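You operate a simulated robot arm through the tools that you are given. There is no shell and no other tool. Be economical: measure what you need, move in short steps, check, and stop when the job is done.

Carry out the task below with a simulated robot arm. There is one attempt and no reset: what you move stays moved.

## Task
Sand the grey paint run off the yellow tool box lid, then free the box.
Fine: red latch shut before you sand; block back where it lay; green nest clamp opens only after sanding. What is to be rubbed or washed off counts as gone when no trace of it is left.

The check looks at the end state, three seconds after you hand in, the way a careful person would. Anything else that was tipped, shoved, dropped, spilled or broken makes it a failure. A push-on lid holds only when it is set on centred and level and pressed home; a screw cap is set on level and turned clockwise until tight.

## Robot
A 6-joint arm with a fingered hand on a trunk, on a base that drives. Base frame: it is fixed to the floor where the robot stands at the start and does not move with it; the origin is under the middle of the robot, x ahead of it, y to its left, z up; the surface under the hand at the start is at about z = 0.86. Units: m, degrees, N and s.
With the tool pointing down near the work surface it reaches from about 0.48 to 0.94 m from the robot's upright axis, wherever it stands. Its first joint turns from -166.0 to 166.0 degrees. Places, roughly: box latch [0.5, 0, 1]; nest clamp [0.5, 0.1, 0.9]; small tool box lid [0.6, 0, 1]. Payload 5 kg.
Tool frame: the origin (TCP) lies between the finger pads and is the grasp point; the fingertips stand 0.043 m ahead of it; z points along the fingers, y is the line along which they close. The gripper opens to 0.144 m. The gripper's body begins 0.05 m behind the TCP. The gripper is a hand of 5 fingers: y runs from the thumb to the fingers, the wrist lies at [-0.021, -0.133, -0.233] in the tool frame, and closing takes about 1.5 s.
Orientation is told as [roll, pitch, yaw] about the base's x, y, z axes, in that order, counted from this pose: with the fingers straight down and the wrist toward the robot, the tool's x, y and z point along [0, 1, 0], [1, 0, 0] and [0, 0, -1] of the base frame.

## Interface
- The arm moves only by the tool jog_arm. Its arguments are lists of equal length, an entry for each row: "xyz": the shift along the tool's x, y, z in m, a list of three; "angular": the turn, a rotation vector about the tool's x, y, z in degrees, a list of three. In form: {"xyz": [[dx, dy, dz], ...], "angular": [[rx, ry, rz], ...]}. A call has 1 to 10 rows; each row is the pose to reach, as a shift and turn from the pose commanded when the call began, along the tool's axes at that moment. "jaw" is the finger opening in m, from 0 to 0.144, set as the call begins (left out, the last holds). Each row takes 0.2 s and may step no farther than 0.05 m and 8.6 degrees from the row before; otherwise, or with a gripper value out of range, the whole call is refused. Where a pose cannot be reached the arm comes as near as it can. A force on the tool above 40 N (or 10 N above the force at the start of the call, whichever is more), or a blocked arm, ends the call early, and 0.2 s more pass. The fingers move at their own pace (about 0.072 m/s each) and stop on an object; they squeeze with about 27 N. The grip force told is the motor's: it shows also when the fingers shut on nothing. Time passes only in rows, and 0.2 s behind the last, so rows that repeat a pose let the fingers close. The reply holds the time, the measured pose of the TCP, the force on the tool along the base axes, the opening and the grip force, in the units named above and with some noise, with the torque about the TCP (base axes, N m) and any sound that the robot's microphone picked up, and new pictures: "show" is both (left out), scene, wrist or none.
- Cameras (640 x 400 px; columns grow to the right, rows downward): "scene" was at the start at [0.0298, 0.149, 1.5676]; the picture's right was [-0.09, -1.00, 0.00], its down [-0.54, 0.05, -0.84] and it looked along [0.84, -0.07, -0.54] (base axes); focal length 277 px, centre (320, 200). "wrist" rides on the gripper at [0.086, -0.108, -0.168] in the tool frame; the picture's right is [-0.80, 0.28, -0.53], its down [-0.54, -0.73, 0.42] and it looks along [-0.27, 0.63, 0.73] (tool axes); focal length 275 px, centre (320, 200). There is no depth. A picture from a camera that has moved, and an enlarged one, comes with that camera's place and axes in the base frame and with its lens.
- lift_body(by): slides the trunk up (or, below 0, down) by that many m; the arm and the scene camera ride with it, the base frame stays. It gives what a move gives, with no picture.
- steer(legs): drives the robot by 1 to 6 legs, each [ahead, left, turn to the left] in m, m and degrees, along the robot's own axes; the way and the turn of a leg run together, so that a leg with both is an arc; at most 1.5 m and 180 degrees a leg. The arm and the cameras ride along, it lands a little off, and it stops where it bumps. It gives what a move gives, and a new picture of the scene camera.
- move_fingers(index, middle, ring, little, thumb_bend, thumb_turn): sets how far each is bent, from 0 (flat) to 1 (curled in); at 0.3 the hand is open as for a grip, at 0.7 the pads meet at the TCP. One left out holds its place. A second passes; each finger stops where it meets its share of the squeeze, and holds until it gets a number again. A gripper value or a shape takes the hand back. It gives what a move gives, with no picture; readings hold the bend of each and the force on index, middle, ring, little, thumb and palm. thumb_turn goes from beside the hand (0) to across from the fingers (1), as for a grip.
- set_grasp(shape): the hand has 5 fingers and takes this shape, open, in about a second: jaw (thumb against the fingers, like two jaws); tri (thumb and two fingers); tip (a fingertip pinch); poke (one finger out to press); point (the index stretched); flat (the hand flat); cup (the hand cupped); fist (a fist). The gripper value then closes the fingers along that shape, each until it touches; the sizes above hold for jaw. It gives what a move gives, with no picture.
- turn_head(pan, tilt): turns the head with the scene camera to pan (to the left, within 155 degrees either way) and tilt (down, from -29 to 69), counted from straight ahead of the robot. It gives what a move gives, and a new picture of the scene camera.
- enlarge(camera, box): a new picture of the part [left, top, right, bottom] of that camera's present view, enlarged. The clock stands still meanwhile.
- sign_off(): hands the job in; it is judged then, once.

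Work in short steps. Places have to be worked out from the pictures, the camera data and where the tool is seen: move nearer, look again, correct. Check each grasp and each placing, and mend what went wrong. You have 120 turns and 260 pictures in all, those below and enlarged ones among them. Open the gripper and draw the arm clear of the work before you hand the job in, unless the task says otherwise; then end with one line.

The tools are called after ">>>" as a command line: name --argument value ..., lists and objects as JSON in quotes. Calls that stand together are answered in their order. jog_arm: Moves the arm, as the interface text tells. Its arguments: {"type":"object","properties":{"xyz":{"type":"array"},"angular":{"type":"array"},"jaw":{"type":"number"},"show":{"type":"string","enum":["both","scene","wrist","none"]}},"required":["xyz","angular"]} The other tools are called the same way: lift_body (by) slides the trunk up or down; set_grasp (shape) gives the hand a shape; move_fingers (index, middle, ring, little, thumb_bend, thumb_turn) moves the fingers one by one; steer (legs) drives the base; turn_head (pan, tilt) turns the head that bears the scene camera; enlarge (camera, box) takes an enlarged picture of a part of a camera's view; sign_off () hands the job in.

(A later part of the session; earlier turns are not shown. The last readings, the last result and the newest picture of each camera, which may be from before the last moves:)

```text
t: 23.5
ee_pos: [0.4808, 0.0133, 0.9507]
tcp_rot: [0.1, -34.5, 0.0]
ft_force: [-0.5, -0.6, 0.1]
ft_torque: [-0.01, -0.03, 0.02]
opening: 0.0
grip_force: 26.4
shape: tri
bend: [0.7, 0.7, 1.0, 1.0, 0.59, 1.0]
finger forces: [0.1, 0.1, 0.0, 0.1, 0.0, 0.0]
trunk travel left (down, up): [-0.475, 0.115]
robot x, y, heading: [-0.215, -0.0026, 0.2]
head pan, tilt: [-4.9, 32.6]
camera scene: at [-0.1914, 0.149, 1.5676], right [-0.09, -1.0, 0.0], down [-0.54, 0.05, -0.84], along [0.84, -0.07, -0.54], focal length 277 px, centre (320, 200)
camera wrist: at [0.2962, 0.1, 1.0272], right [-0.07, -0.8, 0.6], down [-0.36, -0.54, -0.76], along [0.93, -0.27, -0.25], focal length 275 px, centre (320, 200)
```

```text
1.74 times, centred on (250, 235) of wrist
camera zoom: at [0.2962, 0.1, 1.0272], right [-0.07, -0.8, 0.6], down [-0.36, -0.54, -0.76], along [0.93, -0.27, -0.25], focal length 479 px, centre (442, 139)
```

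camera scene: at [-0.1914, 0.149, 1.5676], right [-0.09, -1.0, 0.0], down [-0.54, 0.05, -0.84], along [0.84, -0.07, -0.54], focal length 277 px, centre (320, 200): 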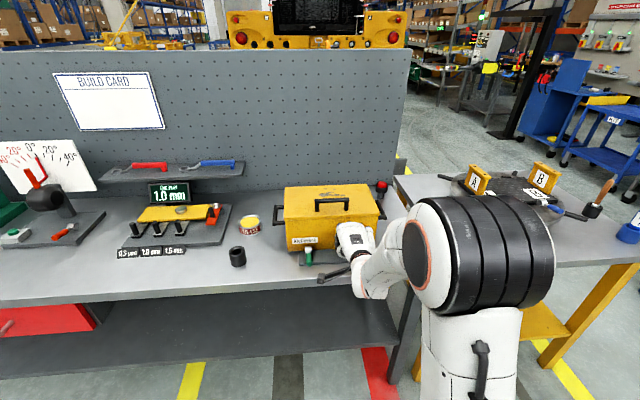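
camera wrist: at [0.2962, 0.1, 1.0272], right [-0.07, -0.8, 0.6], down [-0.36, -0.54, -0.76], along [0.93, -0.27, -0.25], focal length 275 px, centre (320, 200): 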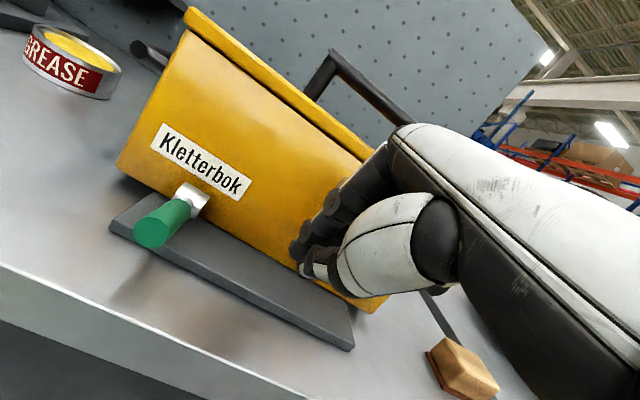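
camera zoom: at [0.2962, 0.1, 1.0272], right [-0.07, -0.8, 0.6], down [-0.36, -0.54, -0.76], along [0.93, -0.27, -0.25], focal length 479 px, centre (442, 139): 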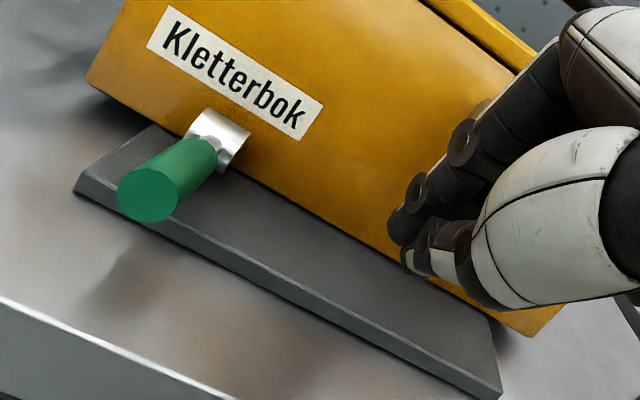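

No resistance yet; the tips are at x about 0.505. I'll push on forward in small steps until the lever's end stop.

>>> jog_arm --xyz '[[0, 0.0066, 0.0045], [0, 0.013, 0.009], [0, 0.0198, 0.0136], [0, 0.0263, 0.0182]]' --angular '[[0, 0, 0], [0, 0, 0], [0, 0, 0], [0, 0, 0]]' --show "none"

>>> jog_arm --xyz '[[0, -0.035, -0.03], [0, -0.07, -0.06], [0, -0.09, -0.09]]' --angular '[[0, 0, 0], [0, 0, 0], [0, 0, 0]]' --show "wrist"

>>> enlarge --camera "wrist" --box '[100, 120, 400, 350]'

```text
t: 24.3
ee_pos: [0.4946, 0.0113, 0.952]
tcp_rot: [0.0, -34.6, -0.2]
ft_force: [-32.1, -2.9, 16.2]
ft_torque: [0.1, 0.07, -0.15]
opening: 0.0003
grip_force: 26.7
shape: tri
bend: [0.7, 0.7, 1.0, 1.0, 0.59, 1.0]
finger forces: [0.1, 21.0, 0.0, 0.1, 0.0, 0.1]
trunk travel left (down, up): [-0.475, 0.115]
robot x, y, heading: [-0.2214, -0.0003, -0.0]
head pan, tilt: [-4.9, 32.6]
stopped in row 3: the force on the tool passed its limit at 46 N (the readings are from after the stop); the commanded pose is now the measured one
```

```text
t: 25.1
ee_pos: [0.3772, 0.0113, 0.969]
tcp_rot: [0.0, -34.2, -0.1]
ft_force: [0.4, 0.9, -0.1]
ft_torque: [-0.04, 0.03, 0.0]
opening: 0.0
grip_force: 27.2
shape: tri
bend: [0.7, 0.7, 1.0, 1.0, 0.6, 1.0]
finger forces: [0.0, 0.0, 0.0, 0.0, 0.0, 0.1]
out of reach, approached as far as the arm can: row 3
trunk travel left (down, up): [-0.475, 0.115]
robot x, y, heading: [-0.2186, -0.0014, -0.1]
head pan, tilt: [-4.9, 32.6]
camera wrist: at [0.1936, 0.0988, 1.0475], right [-0.07, -0.8, 0.6], down [-0.36, -0.54, -0.76], along [0.93, -0.27, -0.25], focal length 275 px, centre (320, 200)
```

wrist: 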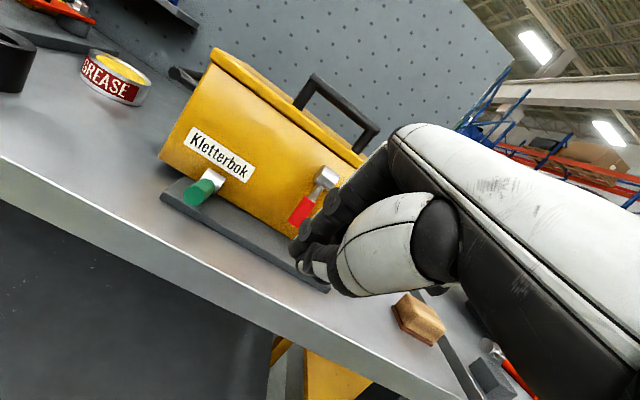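

```text
1.74 times, centred on (250, 235) of wrist
camera zoom: at [0.1936, 0.0988, 1.0475], right [-0.07, -0.8, 0.6], down [-0.36, -0.54, -0.76], along [0.93, -0.27, -0.25], focal length 479 px, centre (442, 139)
```

zoom: 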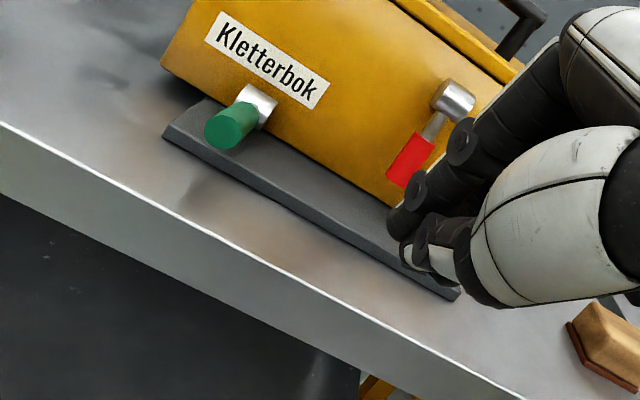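

The red lever now hangs against the front, stopped at 32 N, which looks shut. I'll verify from the scene camera.

>>> enlarge --camera "scene" --box '[280, 180, 400, 270]'

```text
4.44 times, centred on (340, 225) of scene
camera zoom: at [-0.1914, 0.149, 1.5676], right [-0.09, -1.0, 0.0], down [-0.54, 0.05, -0.84], along [0.84, -0.07, -0.54], focal length 1230 px, centre (231, 89)
```

zoom: 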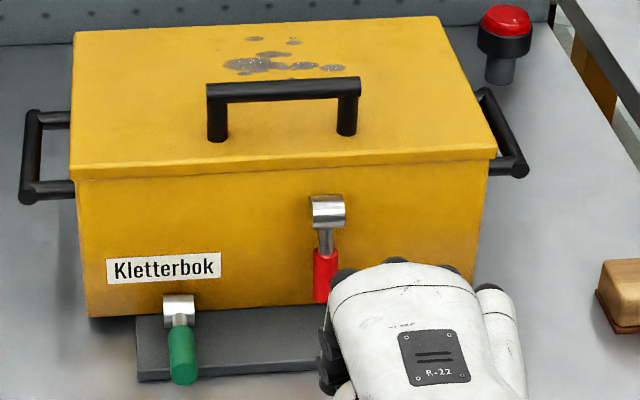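

Red is hanging vertical, so it is shut. Next is the sanding block, centred near (0.537, -0.26) and about 0.05 x 0.075 x 0.04 m. I'll raise and straighten the hand, then open it.

>>> jog_arm --xyz '[[0, 0.025, -0.036], [0, 0.05, -0.072], [0, 0.075, -0.108], [0, 0.1, -0.144], [0, 0.1, -0.144], [0, 0.1, -0.144], [0, 0.1, -0.144], [0, 0.1, -0.144]]' --angular '[[0, 0, 0], [0, 0, 0], [0, 0, 0], [0, 0, 0], [8.5, 0, 0], [17, 0, 0], [25.5, 0, 0], [34, 0, 0]]' --show "none"

>>> set_grasp --shape "jaw"

>>> steer --legs '[[0.1, 0, 0]]'

```text
t: 26.9
ee_pos: [0.3796, 0.0112, 1.1486]
tcp_rot: [-0.1, -0.1, 0.0]
ft_force: [0.4, -0.3, -0.9]
ft_torque: [0.02, -0.02, -0.02]
opening: 0.0
grip_force: 27.1
shape: tri
bend: [0.7, 0.7, 1.0, 1.0, 0.6, 1.0]
finger forces: [0.1, 0.0, 0.0, 0.0, 0.0, 0.0]
out of reach, approached as far as the arm can: row 5
trunk travel left (down, up): [-0.475, 0.115]
robot x, y, heading: [-0.2249, 0.0001, -0.1]
head pan, tilt: [-4.9, 32.6]
```

```text
t: 27.8
ee_pos: [0.3798, 0.0118, 1.1476]
tcp_rot: [0.0, -0.3, -0.1]
ft_force: [-0.9, -1.2, -0.4]
ft_torque: [-0.03, -0.01, 0.0]
opening: 0.1437
grip_force: 0.1
shape: jaw
bend: [0.3, 0.3, 0.3, 0.3, 0.3, 0.98]
finger forces: [0.1, 0.0, 0.1, 0.0, 0.0, 0.1]
trunk travel left (down, up): [-0.475, 0.115]
robot x, y, heading: [-0.2238, -0.0039, -0.0]
head pan, tilt: [-4.9, 32.6]
```

```text
t: 28.9
ee_pos: [0.4788, 0.0097, 1.1469]
tcp_rot: [0.0, -0.3, -0.2]
ft_force: [0.3, -0.3, -0.3]
ft_torque: [0.03, 0.01, -0.02]
opening: 0.1438
grip_force: 0.0
shape: jaw
bend: [0.3, 0.3, 0.3, 0.3, 0.3, 0.98]
finger forces: [0.0, 0.0, 0.0, 0.1, 0.0, 0.0]
trunk travel left (down, up): [-0.475, 0.115]
robot x, y, heading: [-0.1218, 0.0006, -0.2]
head pan, tilt: [-4.9, 32.6]
camera scene: at [-0.0913, 0.1486, 1.5676], right [-0.09, -1.0, 0.0], down [-0.54, 0.05, -0.84], along [0.84, -0.08, -0.54], focal length 277 px, centre (320, 200)
```

scene: 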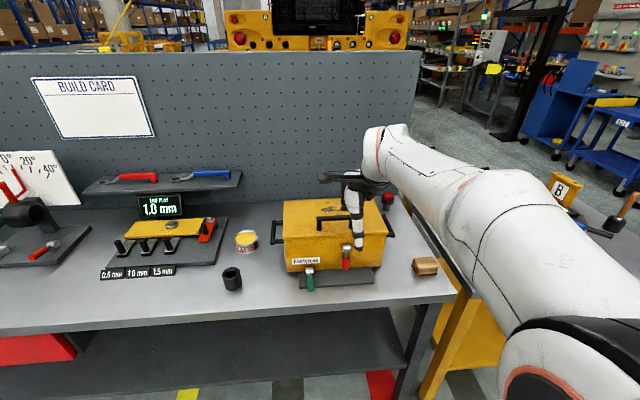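

Next I'll move above the block at a safe height and look with the wrist camera.

>>> jog_arm --xyz '[[-0.045, 0.01, 0], [-0.09, 0.02, 0], [-0.135, 0.03, 0], [-0.18, 0.04, 0], [-0.225, 0.05, 0], [-0.27, 0.058, 0], [-0.27, 0.058, 0.03]]' --angular '[[0, 0, 0], [0, 0, 0], [0, 0, 0], [0, 0, 0], [0, 0, 0], [0, 0, 0], [0, 0, 0]]'

>>> enlarge --camera "scene" --box '[340, 200, 460, 300]'

```text
t: 30.5
ee_pos: [0.538, -0.2612, 1.119]
tcp_rot: [-0.1, -0.3, -0.1]
ft_force: [0.2, 0.3, 0.1]
ft_torque: [0.01, 0.0, -0.01]
opening: 0.1439
grip_force: 0.0
shape: jaw
bend: [0.3, 0.3, 0.3, 0.3, 0.3, 0.98]
finger forces: [0.1, 0.0, 0.1, 0.0, 0.0, 0.0]
trunk travel left (down, up): [-0.475, 0.115]
robot x, y, heading: [-0.121, 0.0008, -0.2]
head pan, tilt: [-4.9, 32.6]
camera scene: at [-0.0918, 0.1482, 1.5677], right [-0.09, -1.0, 0.0], down [-0.54, 0.05, -0.84], along [0.84, -0.07, -0.54], focal length 277 px, centre (320, 200)
camera wrist: at [0.429, -0.1746, 1.2857], right [0.28, -0.8, 0.54], down [-0.72, -0.54, -0.43], along [0.63, -0.27, -0.73], focal length 275 px, centre (320, 200)
```

scene: 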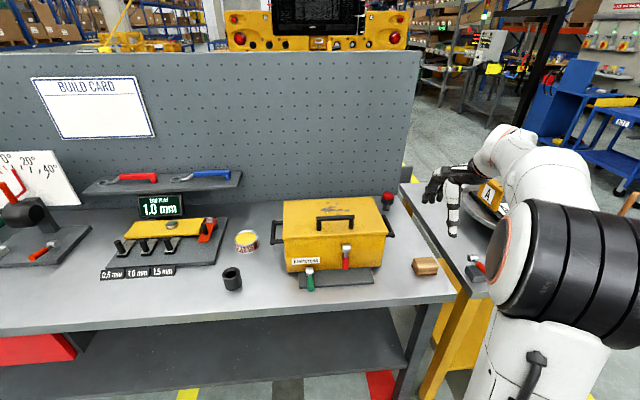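
wrist: 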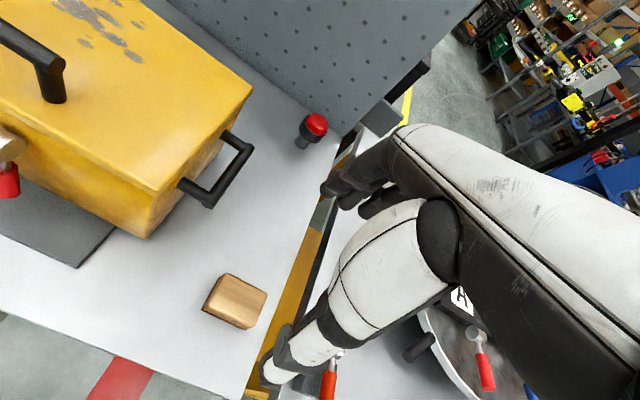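

```text
4.00 times, centred on (400, 250) of scene
camera zoom: at [-0.0918, 0.1482, 1.5677], right [-0.09, -1.0, 0.0], down [-0.54, 0.05, -0.84], along [0.84, -0.07, -0.54], focal length 1107 px, centre (0, 0)
```

zoom: 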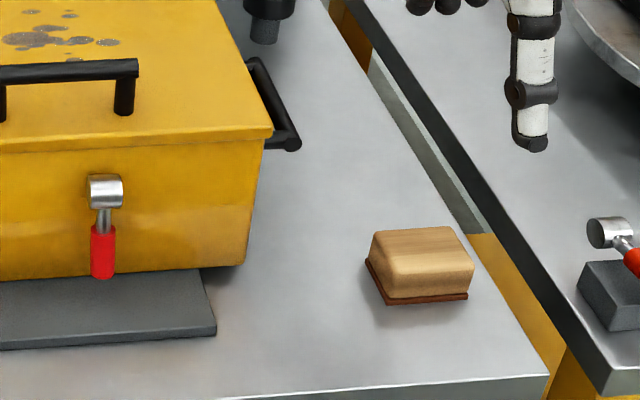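

Both views agree the block is centred at (0.539, -0.26) with its top near z = 0.897, square to the axes. I'll descend to z about 0.918, so the fingertips sit about 15 mm above the table.

>>> jog_arm --xyz '[[0, 0.001, 0.05], [0, 0.001, 0.1], [0, 0.001, 0.15], [0, 0.001, 0.18], [0, 0.001, 0.201]]' --angular '[[0, 0, 0], [0, 0, 0], [0, 0, 0], [0, 0, 0], [0, 0, 0]]'

>>> enlarge --camera "scene" --box '[370, 200, 490, 300]'

```text
t: 31.7
ee_pos: [0.5397, -0.26, 0.9159]
tcp_rot: [-0.2, -0.3, -0.2]
ft_force: [-0.1, 0.8, 0.5]
ft_torque: [-0.04, 0.01, 0.03]
opening: 0.144
grip_force: 0.1
shape: jaw
bend: [0.3, 0.3, 0.3, 0.3, 0.3, 0.98]
finger forces: [0.0, 0.0, 0.1, 0.1, 0.0, 0.0]
trunk travel left (down, up): [-0.475, 0.115]
robot x, y, heading: [-0.1203, -0.0014, -0.2]
head pan, tilt: [-4.9, 32.6]
camera scene: at [-0.0919, 0.1485, 1.5677], right [-0.09, -1.0, 0.0], down [-0.54, 0.05, -0.84], along [0.84, -0.08, -0.54], focal length 277 px, centre (320, 200)
camera wrist: at [0.4307, -0.1717, 1.084], right [0.28, -0.8, 0.54], down [-0.72, -0.54, -0.43], along [0.63, -0.27, -0.73], focal length 275 px, centre (320, 200)
```

scene: 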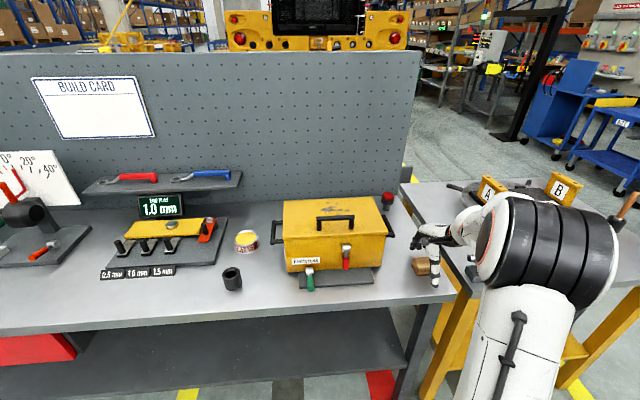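
wrist: 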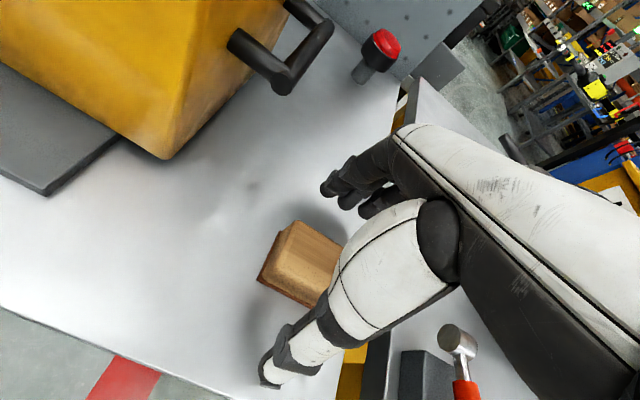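

```text
4.00 times, centred on (430, 250) of scene
camera zoom: at [-0.0919, 0.1485, 1.5677], right [-0.09, -1.0, 0.0], down [-0.54, 0.05, -0.84], along [0.84, -0.08, -0.54], focal length 1107 px, centre (-120, 0)
```

zoom: 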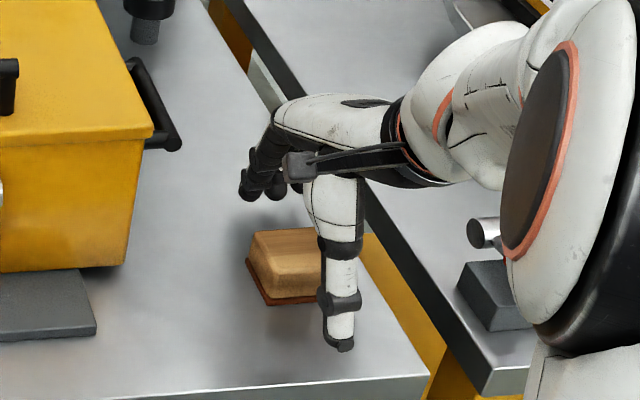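

Thumb and fingers straddle the block evenly, so I'll close on it.

>>> jog_arm --xyz '[[0, 0, 0], [0, 0, 0], [0, 0, 0], [0, 0, 0], [0, 0, 0], [0, 0, 0], [0, 0, 0], [0, 0, 0]]' --angular '[[0, 0, 0], [0, 0, 0], [0, 0, 0], [0, 0, 0], [0, 0, 0], [0, 0, 0], [0, 0, 0], [0, 0, 0]]' --jaw 0.02 --show "wrist"

>>> enlarge --camera "scene" --box '[370, 200, 490, 300]'

```text
t: 33.5
ee_pos: [0.5401, -0.2578, 0.9172]
tcp_rot: [0.0, -0.3, -0.1]
ft_force: [-0.3, -1.0, 0.5]
ft_torque: [0.01, -0.02, 0.0]
opening: 0.0445
grip_force: 26.8
shape: jaw
bend: [0.74, 0.53, 0.52, 0.52, 0.74, 1.0]
finger forces: [13.9, 7.1, 3.0, 0.0, 24.0, 0.0]
trunk travel left (down, up): [-0.475, 0.115]
robot x, y, heading: [-0.1237, -0.0008, -0.4]
head pan, tilt: [-4.9, 32.6]
camera wrist: at [0.4307, -0.1717, 1.0845], right [0.28, -0.8, 0.54], down [-0.72, -0.54, -0.43], along [0.63, -0.27, -0.73], focal length 275 px, centre (320, 200)
```

wrist: 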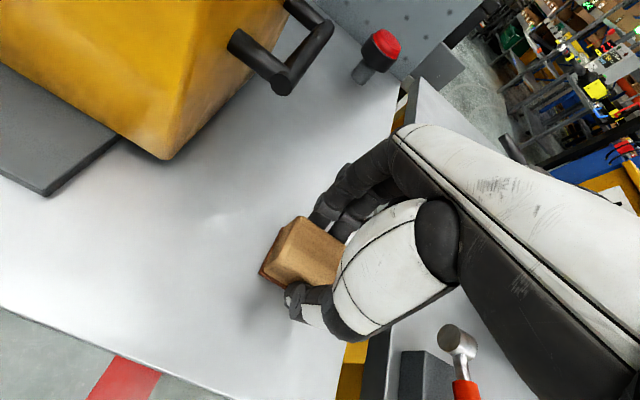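

```text
4.00 times, centred on (430, 250) of scene
camera zoom: at [-0.0918, 0.1485, 1.5676], right [-0.09, -1.0, 0.0], down [-0.54, 0.05, -0.84], along [0.84, -0.08, -0.54], focal length 1107 px, centre (-120, 0)
```

zoom: 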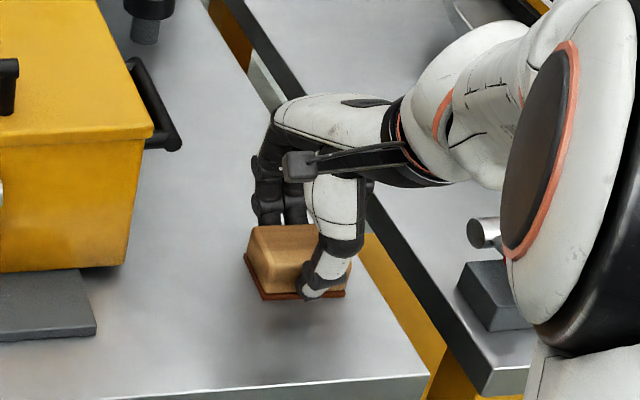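

Grip holds at 0.0445 m with thumb, index, middle and ring loaded; the block shifted about 4 mm on closing, which I'll correct when I put it back. I'll lift a little to check it.

>>> jog_arm --xyz '[[0, 0, -0.03], [0, 0, -0.07], [0, 0, -0.11]]' --angular '[[0, 0, 0], [0, 0, 0], [0, 0, 0]]' --show "wrist"

>>> enlarge --camera "scene" --box '[370, 170, 490, 270]'

>>> enlarge --camera "wrist" --box '[200, 140, 440, 360]'

```text
t: 34.3
ee_pos: [0.5394, -0.2598, 1.0268]
tcp_rot: [0.0, -0.2, -0.1]
ft_force: [-0.2, -0.4, -1.5]
ft_torque: [0.02, 0.03, 0.0]
opening: 0.0444
grip_force: 27.0
shape: jaw
bend: [0.74, 0.53, 0.52, 0.52, 0.74, 1.0]
finger forces: [13.9, 7.1, 3.1, 0.0, 23.9, 0.0]
trunk travel left (down, up): [-0.475, 0.115]
robot x, y, heading: [-0.1222, -0.0047, -0.2]
head pan, tilt: [-4.9, 32.6]
camera wrist: at [0.4302, -0.1719, 1.194], right [0.28, -0.8, 0.54], down [-0.73, -0.54, -0.43], along [0.63, -0.27, -0.73], focal length 275 px, centre (320, 200)
```

wrist: 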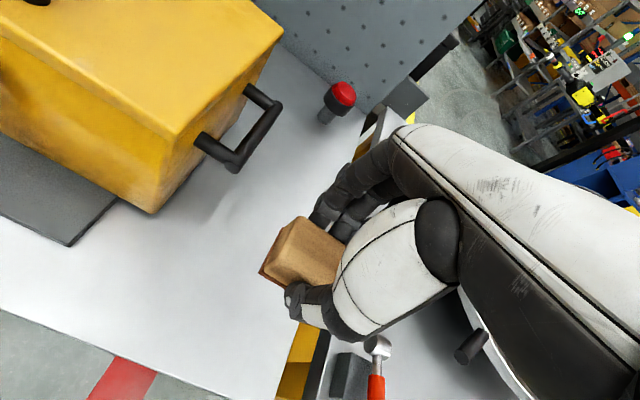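

```text
4.00 times, centred on (430, 220) of scene
camera zoom: at [-0.0921, 0.1487, 1.5676], right [-0.09, -1.0, 0.0], down [-0.54, 0.05, -0.84], along [0.84, -0.08, -0.54], focal length 1107 px, centre (-120, 120)
```

zoom: 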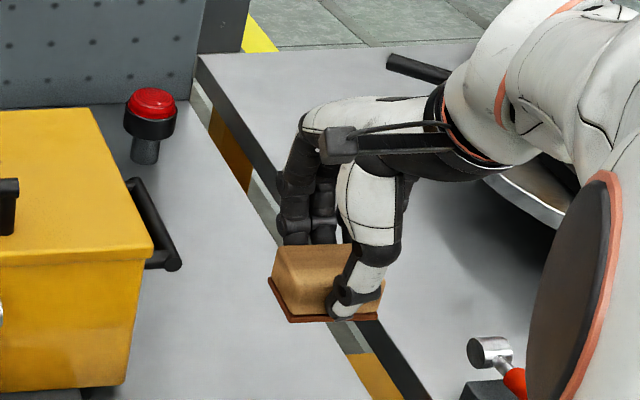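

```text
1.82 times, centred on (320, 250) of wrist
camera zoom: at [0.4302, -0.1719, 1.194], right [0.28, -0.8, 0.54], down [-0.73, -0.54, -0.43], along [0.63, -0.27, -0.73], focal length 500 px, centre (320, 109)
```

zoom: 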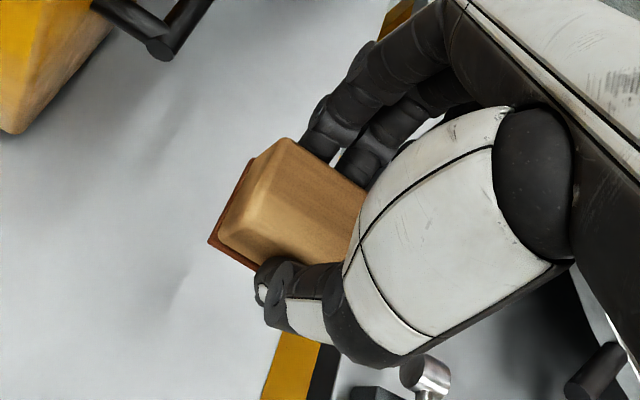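

The block is held firm and level. I'll raise to z 1.16 and carry it over the lid, behind the lid handle.

>>> jog_arm --xyz '[[0, 0, -0.045], [0, 0, -0.09], [0, 0, -0.13], [0.03, 0.035, -0.13], [0.07, 0.06, -0.13], [0.11, 0.085, -0.13], [0.15, 0.11, -0.13], [0.19, 0.135, -0.13], [0.235, 0.155, -0.13], [0.28, 0.175, -0.13]]' --angular '[[0, 0, 0], [0, 0, 0], [0, 0, 0], [0, 0, 0], [0, 0, 0], [0, 0, 0], [0, 0, 0], [0, 0, 0], [0, 0, 0], [0, 0, 0]]'

>>> enlarge --camera "scene" --box '[270, 150, 400, 260]'

>>> enlarge --camera "wrist" --box '[120, 120, 400, 360]'

```text
t: 36.5
ee_pos: [0.7118, 0.0222, 1.1554]
tcp_rot: [-0.1, -0.2, -0.2]
ft_force: [0.0, 0.3, -0.9]
ft_torque: [0.0, -0.02, 0.01]
opening: 0.0446
grip_force: 27.0
shape: jaw
bend: [0.74, 0.53, 0.52, 0.52, 0.74, 1.0]
finger forces: [14.2, 6.9, 3.0, 0.0, 24.0, 0.1]
trunk travel left (down, up): [-0.475, 0.115]
robot x, y, heading: [-0.1218, 0.0002, -0.2]
head pan, tilt: [-4.9, 32.6]
camera scene: at [-0.0913, 0.1491, 1.5675], right [-0.09, -1.0, 0.0], down [-0.54, 0.05, -0.84], along [0.84, -0.08, -0.54], focal length 277 px, centre (320, 200)
camera wrist: at [0.6038, 0.1087, 1.3232], right [0.28, -0.8, 0.54], down [-0.73, -0.54, -0.43], along [0.63, -0.27, -0.73], focal length 275 px, centre (320, 200)
```

scene: 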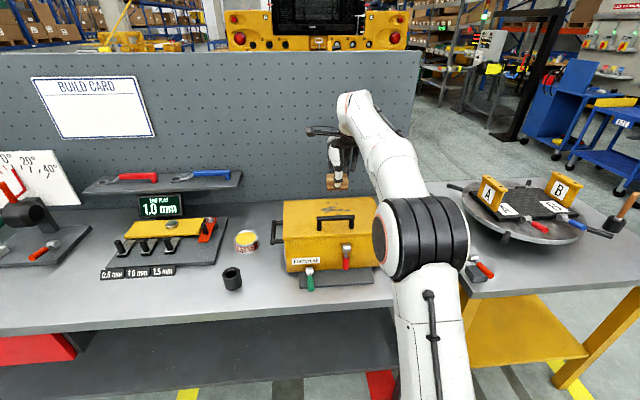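
wrist: 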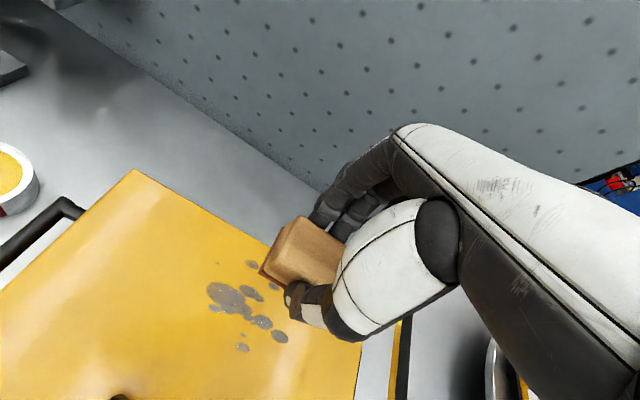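

```text
3.64 times, centred on (335, 205) of scene
camera zoom: at [-0.0913, 0.1491, 1.5675], right [-0.09, -1.0, 0.0], down [-0.54, 0.05, -0.84], along [0.84, -0.08, -0.54], focal length 1006 px, centre (266, 182)
```

zoom: 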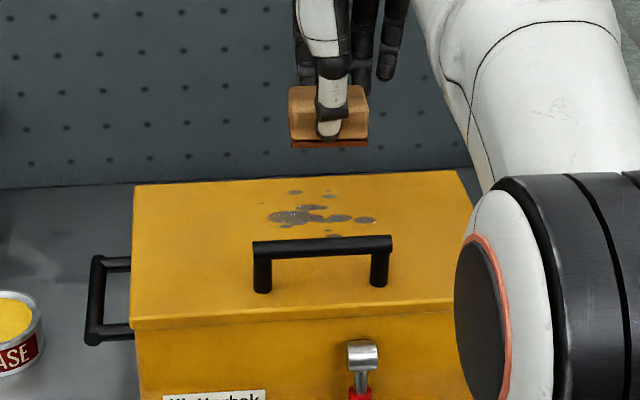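

```text
1.67 times, centred on (260, 240) of wrist
camera zoom: at [0.6038, 0.1087, 1.3232], right [0.28, -0.8, 0.54], down [-0.73, -0.54, -0.43], along [0.63, -0.27, -0.73], focal length 459 px, centre (420, 133)
```

zoom: 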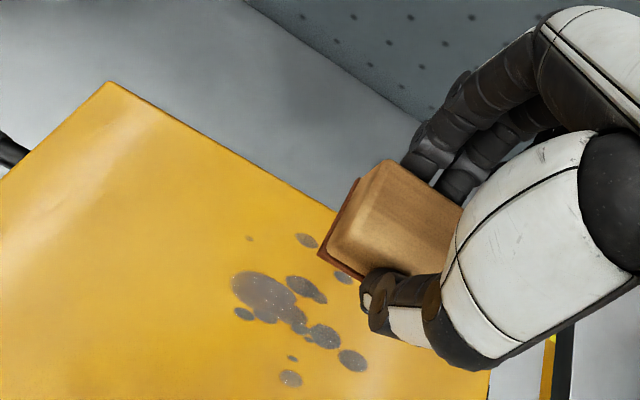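

The paint spots span about x 0.64–0.735 and y -0.03–0.085, behind the handle bar at x about 0.59. I'll lower to just above the lid (contact expected near TCP z = 1.072).

>>> jog_arm --xyz '[[0, -0.01, 0.04], [0, -0.01, 0.07], [0, -0.01, 0.077], [0, -0.01, 0.08], [0, -0.01, 0.083]]' --angular '[[0, 0, 0], [0, 0, 0], [0, 0, 0], [0, 0, 0], [0, 0, 0]]' --show "wrist"

>>> enlarge --camera "scene" --box '[290, 170, 390, 240]'

```text
t: 37.7
ee_pos: [0.7028, 0.019, 1.0827]
tcp_rot: [-0.1, -1.1, -0.2]
ft_force: [1.5, -1.2, 39.0]
ft_torque: [-0.15, -0.14, 0.06]
opening: 0.0471
grip_force: 26.7
shape: jaw
bend: [0.74, 0.53, 0.51, 0.52, 0.75, 1.0]
finger forces: [18.1, 10.0, 4.1, 0.1, 30.9, 0.0]
trunk travel left (down, up): [-0.475, 0.115]
robot x, y, heading: [-0.1235, -0.002, -0.1]
head pan, tilt: [-4.9, 32.6]
camera wrist: at [0.5915, 0.1064, 1.2491], right [0.27, -0.8, 0.54], down [-0.72, -0.54, -0.44], along [0.64, -0.27, -0.72], focal length 275 px, centre (320, 200)
```

wrist: 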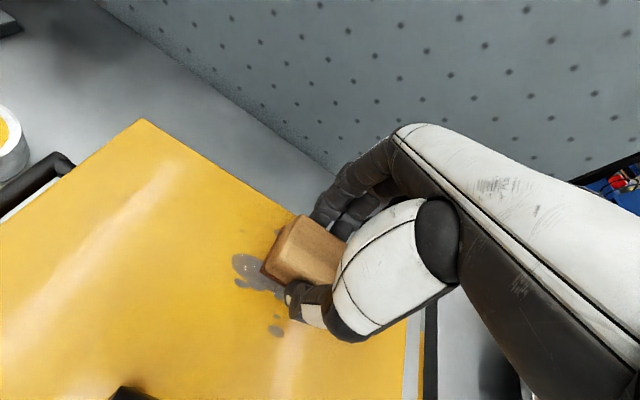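

```text
5.71 times, centred on (340, 205) of scene
camera zoom: at [-0.0955, 0.1485, 1.5682], right [-0.09, -1.0, 0.0], down [-0.54, 0.05, -0.84], along [0.84, -0.08, -0.54], focal length 1581 px, centre (206, 171)
```

zoom: 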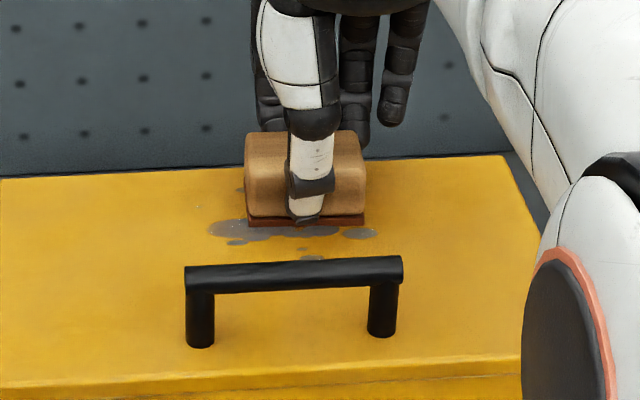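

The lid stopped the block at TCP z about 1.082 with 39 N, a bit firm. I'll ease off about 6 mm of command and start the sanding strokes.

>>> jog_arm --xyz '[[0, 0, -0.006], [0.03, 0, -0.006], [0.05, 0, -0.006], [0.01, 0, -0.006], [-0.03, 0, -0.006], [-0.04, 0.022, -0.006], [0, 0.022, -0.006], [0.04, 0.022, -0.006], [0.05, 0.022, -0.006], [0.01, 0.022, -0.006]]' --angular '[[0, 0, 0], [0, 0, 0], [0, 0, 0], [0, 0, 0], [0, 0, 0], [0, 0, 0], [0, 0, 0], [0, 0, 0], [0, 0, 0], [0, 0, 0]]' --show "wrist"

>>> enlarge --camera "scene" --box '[290, 170, 390, 240]'

```text
t: 39.9
ee_pos: [0.7233, 0.0321, 1.0833]
tcp_rot: [0.0, -0.4, 0.0]
ft_force: [-1.0, 3.0, 21.9]
ft_torque: [0.06, -0.01, -0.02]
opening: 0.047
grip_force: 27.0
shape: jaw
bend: [0.74, 0.54, 0.53, 0.52, 0.75, 1.0]
finger forces: [17.3, 6.9, 2.7, 0.0, 27.9, 0.0]
trunk travel left (down, up): [-0.475, 0.115]
robot x, y, heading: [-0.1217, 0.0017, -0.1]
head pan, tilt: [-4.9, 32.6]
camera wrist: at [0.6143, 0.1179, 1.2509], right [0.28, -0.8, 0.54], down [-0.72, -0.54, -0.43], along [0.63, -0.27, -0.73], focal length 275 px, centre (320, 200)
```

wrist: 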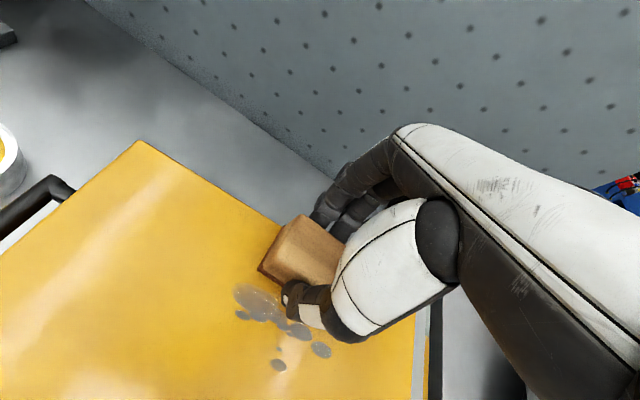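

```text
5.71 times, centred on (340, 205) of scene
camera zoom: at [-0.0943, 0.149, 1.5677], right [-0.09, -1.0, 0.0], down [-0.54, 0.05, -0.84], along [0.84, -0.07, -0.54], focal length 1581 px, centre (206, 171)
```

zoom: 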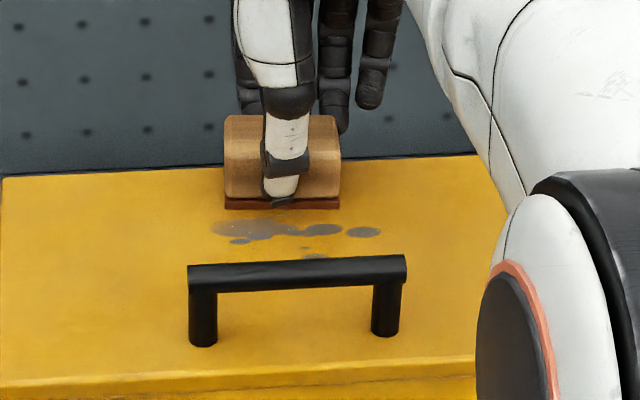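

The paint is fading where the block has passed. I'll do the front strips now, at x 0.68 and 0.66, with the same pressure.

>>> jog_arm --xyz '[[0.02, -0.03, 0], [0.035, -0.045, 0], [0.0, -0.045, 0], [-0.045, -0.045, 0], [-0.06, -0.06, 0], [-0.02, -0.062, 0], [0.02, -0.062, 0], [0.04, -0.055, 0], [0.0, -0.05, 0], [-0.045, -0.05, 0]]' --angular '[[0, 0, 0], [0, 0, 0], [0, 0, 0], [0, 0, 0], [0, 0, 0], [0, 0, 0], [0, 0, 0], [0, 0, 0], [0, 0, 0], [0, 0, 0]]' --show "wrist"

>>> enlarge --camera "scene" --box '[290, 170, 390, 240]'

```text
t: 42.1
ee_pos: [0.6744, -0.011, 1.0831]
tcp_rot: [0.1, -0.4, 0.0]
ft_force: [-1.8, 5.2, 24.8]
ft_torque: [0.21, -0.04, -0.03]
opening: 0.0474
grip_force: 27.6
shape: jaw
bend: [0.74, 0.54, 0.54, 0.52, 0.75, 1.0]
finger forces: [17.8, 6.8, 2.9, 0.1, 28.5, 0.0]
trunk travel left (down, up): [-0.475, 0.115]
robot x, y, heading: [-0.1239, -0.0013, -0.1]
head pan, tilt: [-4.9, 32.6]
camera wrist: at [0.5644, 0.0757, 1.2504], right [0.28, -0.8, 0.54], down [-0.72, -0.54, -0.43], along [0.63, -0.27, -0.73], focal length 275 px, centre (320, 200)
```

wrist: 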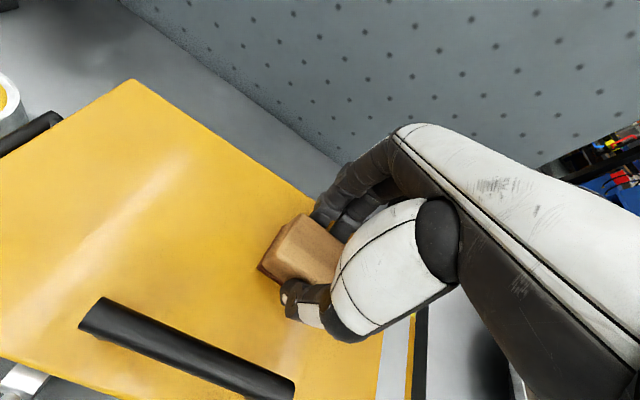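

```text
5.71 times, centred on (340, 205) of scene
camera zoom: at [-0.0943, 0.1497, 1.5676], right [-0.09, -1.0, 0.0], down [-0.54, 0.05, -0.84], along [0.84, -0.07, -0.54], focal length 1581 px, centre (206, 171)
```

zoom: 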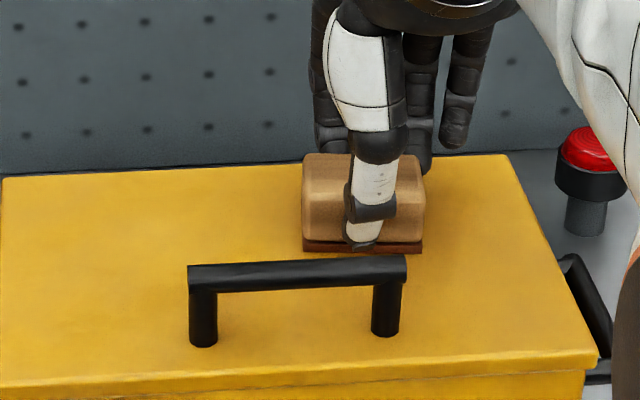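

Almost everything looks gone. One more covering pass at slightly different lines, and then I'll lift to inspect.

>>> jog_arm --xyz '[[-0.01, -0.012, 0], [0.035, -0.014, 0], [0.075, -0.012, 0], [0.075, 0.02, 0], [0.03, 0.02, 0], [-0.015, 0.02, 0], [-0.01, 0.05, 0], [0.035, 0.05, 0], [0.075, 0.05, 0], [0.035, 0.045, 0]]' --angular '[[0, 0, 0], [0, 0, 0], [0, 0, 0], [0, 0, 0], [0, 0, 0], [0, 0, 0], [0, 0, 0], [0, 0, 0], [0, 0, 0], [0, 0, 0]]' --show "none"

>>> jog_arm --xyz '[[0, 0, -0.04], [0, 0, -0.08], [0, 0, -0.1], [-0.05, 0, -0.1], [-0.1, 0, -0.1]]' --angular '[[0, 0, 0], [0, 0, 0], [0, 0, 0], [0, 0, 0], [0, 0, 0]]' --show "wrist"

>>> enlarge --camera "scene" --box '[290, 170, 390, 240]'

>>> enlarge --camera "wrist" --box '[80, 200, 320, 400]'

```text
t: 44.3
ee_pos: [0.7202, 0.0211, 1.083]
tcp_rot: [-0.1, -0.5, 0.0]
ft_force: [-1.2, 2.9, 24.8]
ft_torque: [0.04, 0.02, -0.04]
opening: 0.0471
grip_force: 26.5
shape: jaw
bend: [0.74, 0.53, 0.53, 0.52, 0.75, 1.0]
finger forces: [17.2, 7.2, 2.7, 0.0, 28.5, 0.0]
trunk travel left (down, up): [-0.475, 0.115]
robot x, y, heading: [-0.1212, -0.0022, -0.1]
head pan, tilt: [-4.9, 32.6]
```

```text
t: 45.5
ee_pos: [0.7198, -0.0815, 1.1797]
tcp_rot: [-0.1, -0.1, -0.1]
ft_force: [0.8, 0.1, -0.7]
ft_torque: [0.04, 0.01, -0.02]
opening: 0.0461
grip_force: 27.4
shape: jaw
bend: [0.74, 0.53, 0.53, 0.52, 0.75, 1.0]
finger forces: [14.7, 7.1, 3.4, 0.0, 25.2, 0.0]
trunk travel left (down, up): [-0.475, 0.115]
robot x, y, heading: [-0.1188, 0.0023, -0.2]
head pan, tilt: [-4.9, 32.6]
camera wrist: at [0.6109, 0.0046, 1.3471], right [0.28, -0.8, 0.53], down [-0.73, -0.54, -0.43], along [0.63, -0.27, -0.73], focal length 275 px, centre (320, 200)
```

wrist: 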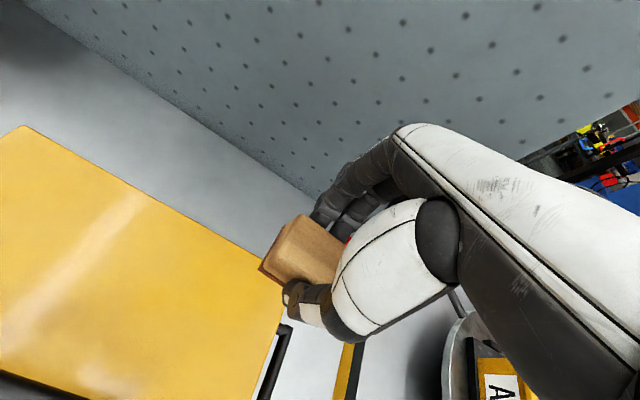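

```text
5.71 times, centred on (340, 205) of scene
camera zoom: at [-0.0916, 0.1479, 1.5677], right [-0.09, -1.0, 0.0], down [-0.54, 0.05, -0.84], along [0.84, -0.07, -0.54], focal length 1581 px, centre (206, 171)
```

zoom: 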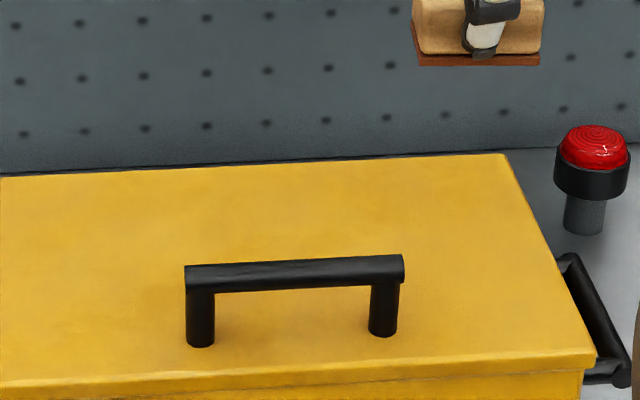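

```text
2.00 times, centred on (200, 300) of wrist
camera zoom: at [0.6109, 0.0046, 1.3471], right [0.28, -0.8, 0.53], down [-0.73, -0.54, -0.43], along [0.63, -0.27, -0.73], focal length 551 px, centre (560, 0)
```

zoom: 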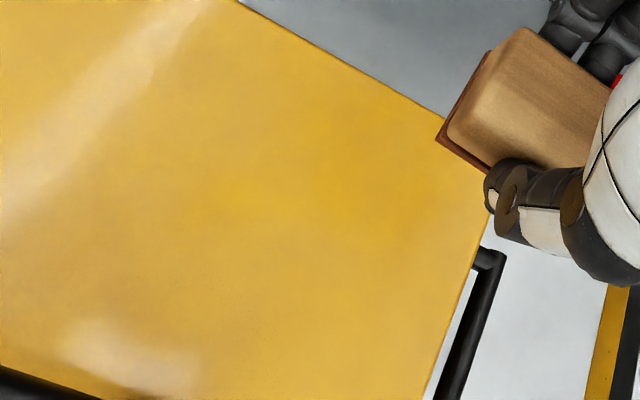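

The lid looks clean from both cameras. I'll carry the block back over its original place.

>>> jog_arm --xyz '[[-0.045, -0.01, 0], [-0.09, -0.03, 0], [-0.13, -0.055, 0], [-0.16, -0.09, 0], [-0.18, -0.13, 0], [-0.1795, -0.165, 0], [-0.1795, -0.183, 0.02], [-0.1795, -0.183, 0.07], [-0.1795, -0.183, 0.12], [-0.1795, -0.183, 0.17]]' --angular '[[0, 0, 0], [0, 0, 0], [0, 0, 0], [0, 0, 0], [0, 0, 0], [0, 0, 0], [0, 0, 0], [0, 0, 0], [0, 0, 0], [0, 0, 0]]' --show "none"

>>> jog_arm --xyz '[[0, 0, 0.04], [0, 0, 0.075], [0, 0, 0.08]]' --angular '[[0, 0, 0], [0, 0, 0], [0, 0, 0]]' --show "none"

>>> enlarge --camera "scene" --box '[340, 200, 460, 300]'

```text
t: 47.7
ee_pos: [0.5389, -0.2596, 1.0094]
tcp_rot: [-0.1, -0.3, -0.1]
ft_force: [1.2, -0.3, 1.4]
ft_torque: [-0.02, -0.03, 0.01]
opening: 0.0462
grip_force: 26.6
shape: jaw
bend: [0.74, 0.53, 0.53, 0.52, 0.75, 1.0]
finger forces: [14.7, 6.9, 3.3, 0.0, 24.8, 0.0]
trunk travel left (down, up): [-0.475, 0.115]
robot x, y, heading: [-0.121, 0.0001, -0.2]
head pan, tilt: [-4.9, 32.6]
```

```text
t: 48.5
ee_pos: [0.5388, -0.2585, 0.9294]
tcp_rot: [0.1, -0.4, -0.2]
ft_force: [0.2, 0.0, -1.8]
ft_torque: [0.01, 0.03, 0.03]
opening: 0.0462
grip_force: 27.3
shape: jaw
bend: [0.74, 0.53, 0.53, 0.52, 0.75, 1.0]
finger forces: [14.8, 7.0, 3.3, 0.0, 24.9, 0.1]
trunk travel left (down, up): [-0.475, 0.115]
robot x, y, heading: [-0.1207, 0.0, -0.1]
head pan, tilt: [-4.9, 32.6]
```

```text
4.00 times, centred on (400, 250) of scene
camera zoom: at [-0.0917, 0.1484, 1.5677], right [-0.09, -1.0, 0.0], down [-0.54, 0.05, -0.84], along [0.84, -0.07, -0.54], focal length 1107 px, centre (0, 0)
```

zoom: 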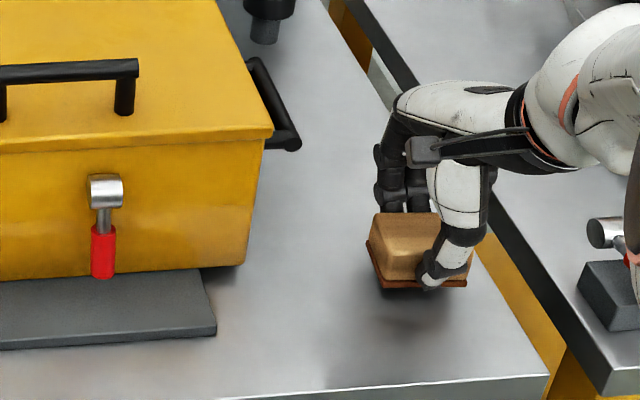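

The block hovers about 12 mm above its place, with corners within 2–3 mm of the original after projecting down. I'll nudge it and set it down.

>>> jog_arm --xyz '[[-0.001, -0.002, 0.005], [-0.001, -0.002, 0.01], [-0.001, -0.002, 0.013], [-0.001, -0.002, 0.014]]' --angular '[[0, 0, 0], [0, 0, 0], [0, 0, 0], [0, 0, 0]]' --show "none"

>>> enlarge --camera "scene" --box '[340, 200, 460, 300]'

```text
t: 49.5
ee_pos: [0.5374, -0.2596, 0.9147]
tcp_rot: [0.0, -0.3, -0.1]
ft_force: [-1.9, 1.1, -1.7]
ft_torque: [0.01, 0.01, -0.02]
opening: 0.0459
grip_force: 27.5
shape: jaw
bend: [0.74, 0.53, 0.53, 0.52, 0.75, 1.0]
finger forces: [14.7, 6.9, 3.2, 0.1, 24.9, 0.1]
trunk travel left (down, up): [-0.475, 0.115]
robot x, y, heading: [-0.1199, -0.0008, -0.4]
head pan, tilt: [-4.9, 32.6]
```

```text
4.00 times, centred on (400, 250) of scene
camera zoom: at [-0.0918, 0.1485, 1.5676], right [-0.09, -1.0, 0.0], down [-0.54, 0.05, -0.84], along [0.84, -0.08, -0.54], focal length 1107 px, centre (0, 0)
```

zoom: 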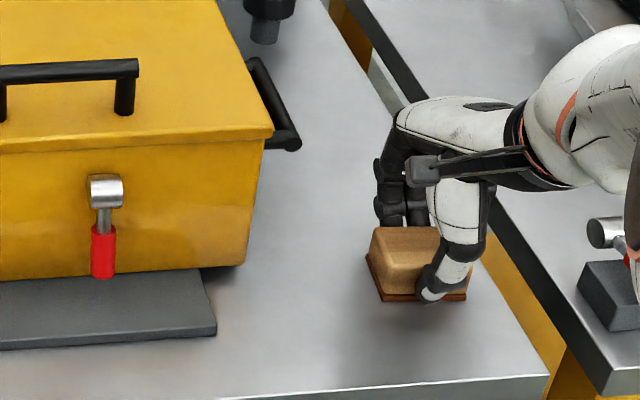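

It's nearly down, but I see no contact force yet. I'll lower in 1–2 mm steps until it touches.

>>> jog_arm --xyz '[[0, 0, 0.001], [0, 0, 0.002], [0, 0, 0.003], [0, 0, 0.004]]' --angular '[[0, 0, 0], [0, 0, 0], [0, 0, 0], [0, 0, 0]]' --show "none"

>>> enlarge --camera "scene" --box '[380, 230, 440, 280]'

```text
t: 50.5
ee_pos: [0.5376, -0.2611, 0.913]
tcp_rot: [-0.1, -0.6, -0.2]
ft_force: [0.3, 3.2, 17.4]
ft_torque: [0.1, -0.12, 0.08]
opening: 0.046
grip_force: 26.8
shape: jaw
bend: [0.74, 0.53, 0.53, 0.52, 0.75, 1.0]
finger forces: [15.7, 7.7, 3.7, 0.0, 26.6, 0.1]
trunk travel left (down, up): [-0.475, 0.115]
robot x, y, heading: [-0.1221, 0.0001, -0.3]
head pan, tilt: [-4.9, 32.6]
```

```text
8.00 times, centred on (410, 255) of scene
camera zoom: at [-0.0932, 0.1494, 1.5678], right [-0.09, -1.0, 0.0], down [-0.54, 0.05, -0.84], along [0.84, -0.08, -0.54], focal length 2213 px, centre (-400, -240)
```

zoom: 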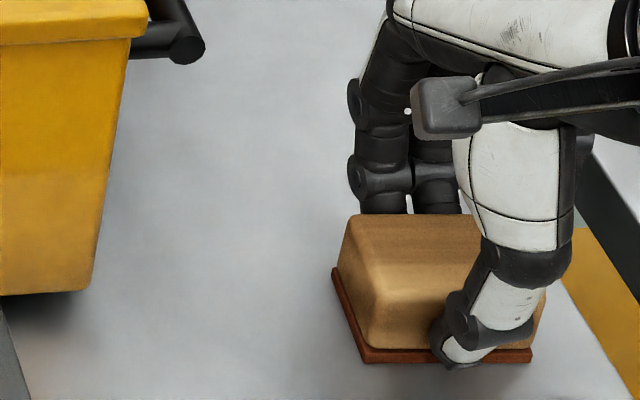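

It is down at 17 N, within about 2 mm of its first place. I'll relieve the pressure and open.

>>> jog_arm --xyz '[[0, 0, -0.003], [0, 0, -0.003], [0, 0, -0.003], [0, 0, -0.003], [0, 0, -0.003], [0, 0, -0.003], [0, 0, -0.003], [0, 0, -0.003]]' --angular '[[0, 0, 0], [0, 0, 0], [0, 0, 0], [0, 0, 0], [0, 0, 0], [0, 0, 0], [0, 0, 0], [0, 0, 0]]' --jaw 0.144 --show "none"

>>> jog_arm --xyz '[[0, 0, -0.04], [0, 0, -0.08], [0, 0, -0.12], [0, 0, -0.16], [0, 0, -0.2]]' --angular '[[0, 0, 0], [0, 0, 0], [0, 0, 0], [0, 0, 0], [0, 0, 0]]' --show "wrist"

>>> enlarge --camera "scene" --box '[340, 200, 460, 300]'

```text
t: 52.3
ee_pos: [0.5368, -0.2597, 0.9144]
tcp_rot: [0.0, -0.4, -0.1]
ft_force: [-0.6, -0.2, -0.5]
ft_torque: [0.04, 0.01, -0.01]
opening: 0.1436
grip_force: 0.1
shape: jaw
bend: [0.3, 0.3, 0.3, 0.3, 0.3, 0.98]
finger forces: [0.0, 0.1, 0.0, 0.0, 0.0, 0.1]
trunk travel left (down, up): [-0.475, 0.115]
robot x, y, heading: [-0.1219, -0.0013, 0.1]
head pan, tilt: [-4.9, 32.6]
```

```text
t: 53.5
ee_pos: [0.5327, -0.2599, 1.1165]
tcp_rot: [-0.1, -0.3, -0.1]
ft_force: [-0.5, 0.9, -0.1]
ft_torque: [-0.03, 0.0, 0.02]
opening: 0.1435
grip_force: 0.1
shape: jaw
bend: [0.3, 0.3, 0.3, 0.3, 0.3, 0.98]
finger forces: [0.1, 0.0, 0.1, 0.0, 0.0, 0.0]
trunk travel left (down, up): [-0.475, 0.115]
robot x, y, heading: [-0.1177, 0.0011, 0.2]
head pan, tilt: [-4.9, 32.6]
camera wrist: at [0.4244, -0.1717, 1.2841], right [0.28, -0.8, 0.54], down [-0.73, -0.54, -0.43], along [0.63, -0.27, -0.73], focal length 275 px, centre (320, 200)
```

wrist: 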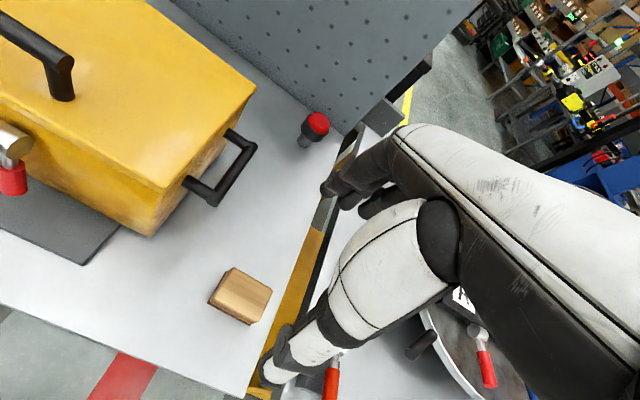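

```text
4.00 times, centred on (400, 250) of scene
camera zoom: at [-0.0922, 0.1487, 1.5676], right [-0.09, -1.0, 0.0], down [-0.54, 0.05, -0.84], along [0.84, -0.08, -0.54], focal length 1107 px, centre (0, 0)
```

zoom: 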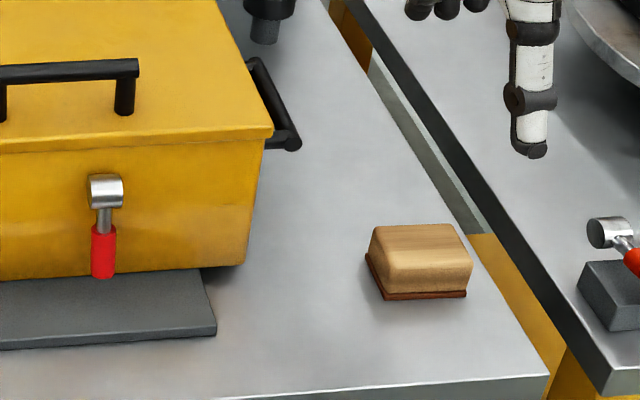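

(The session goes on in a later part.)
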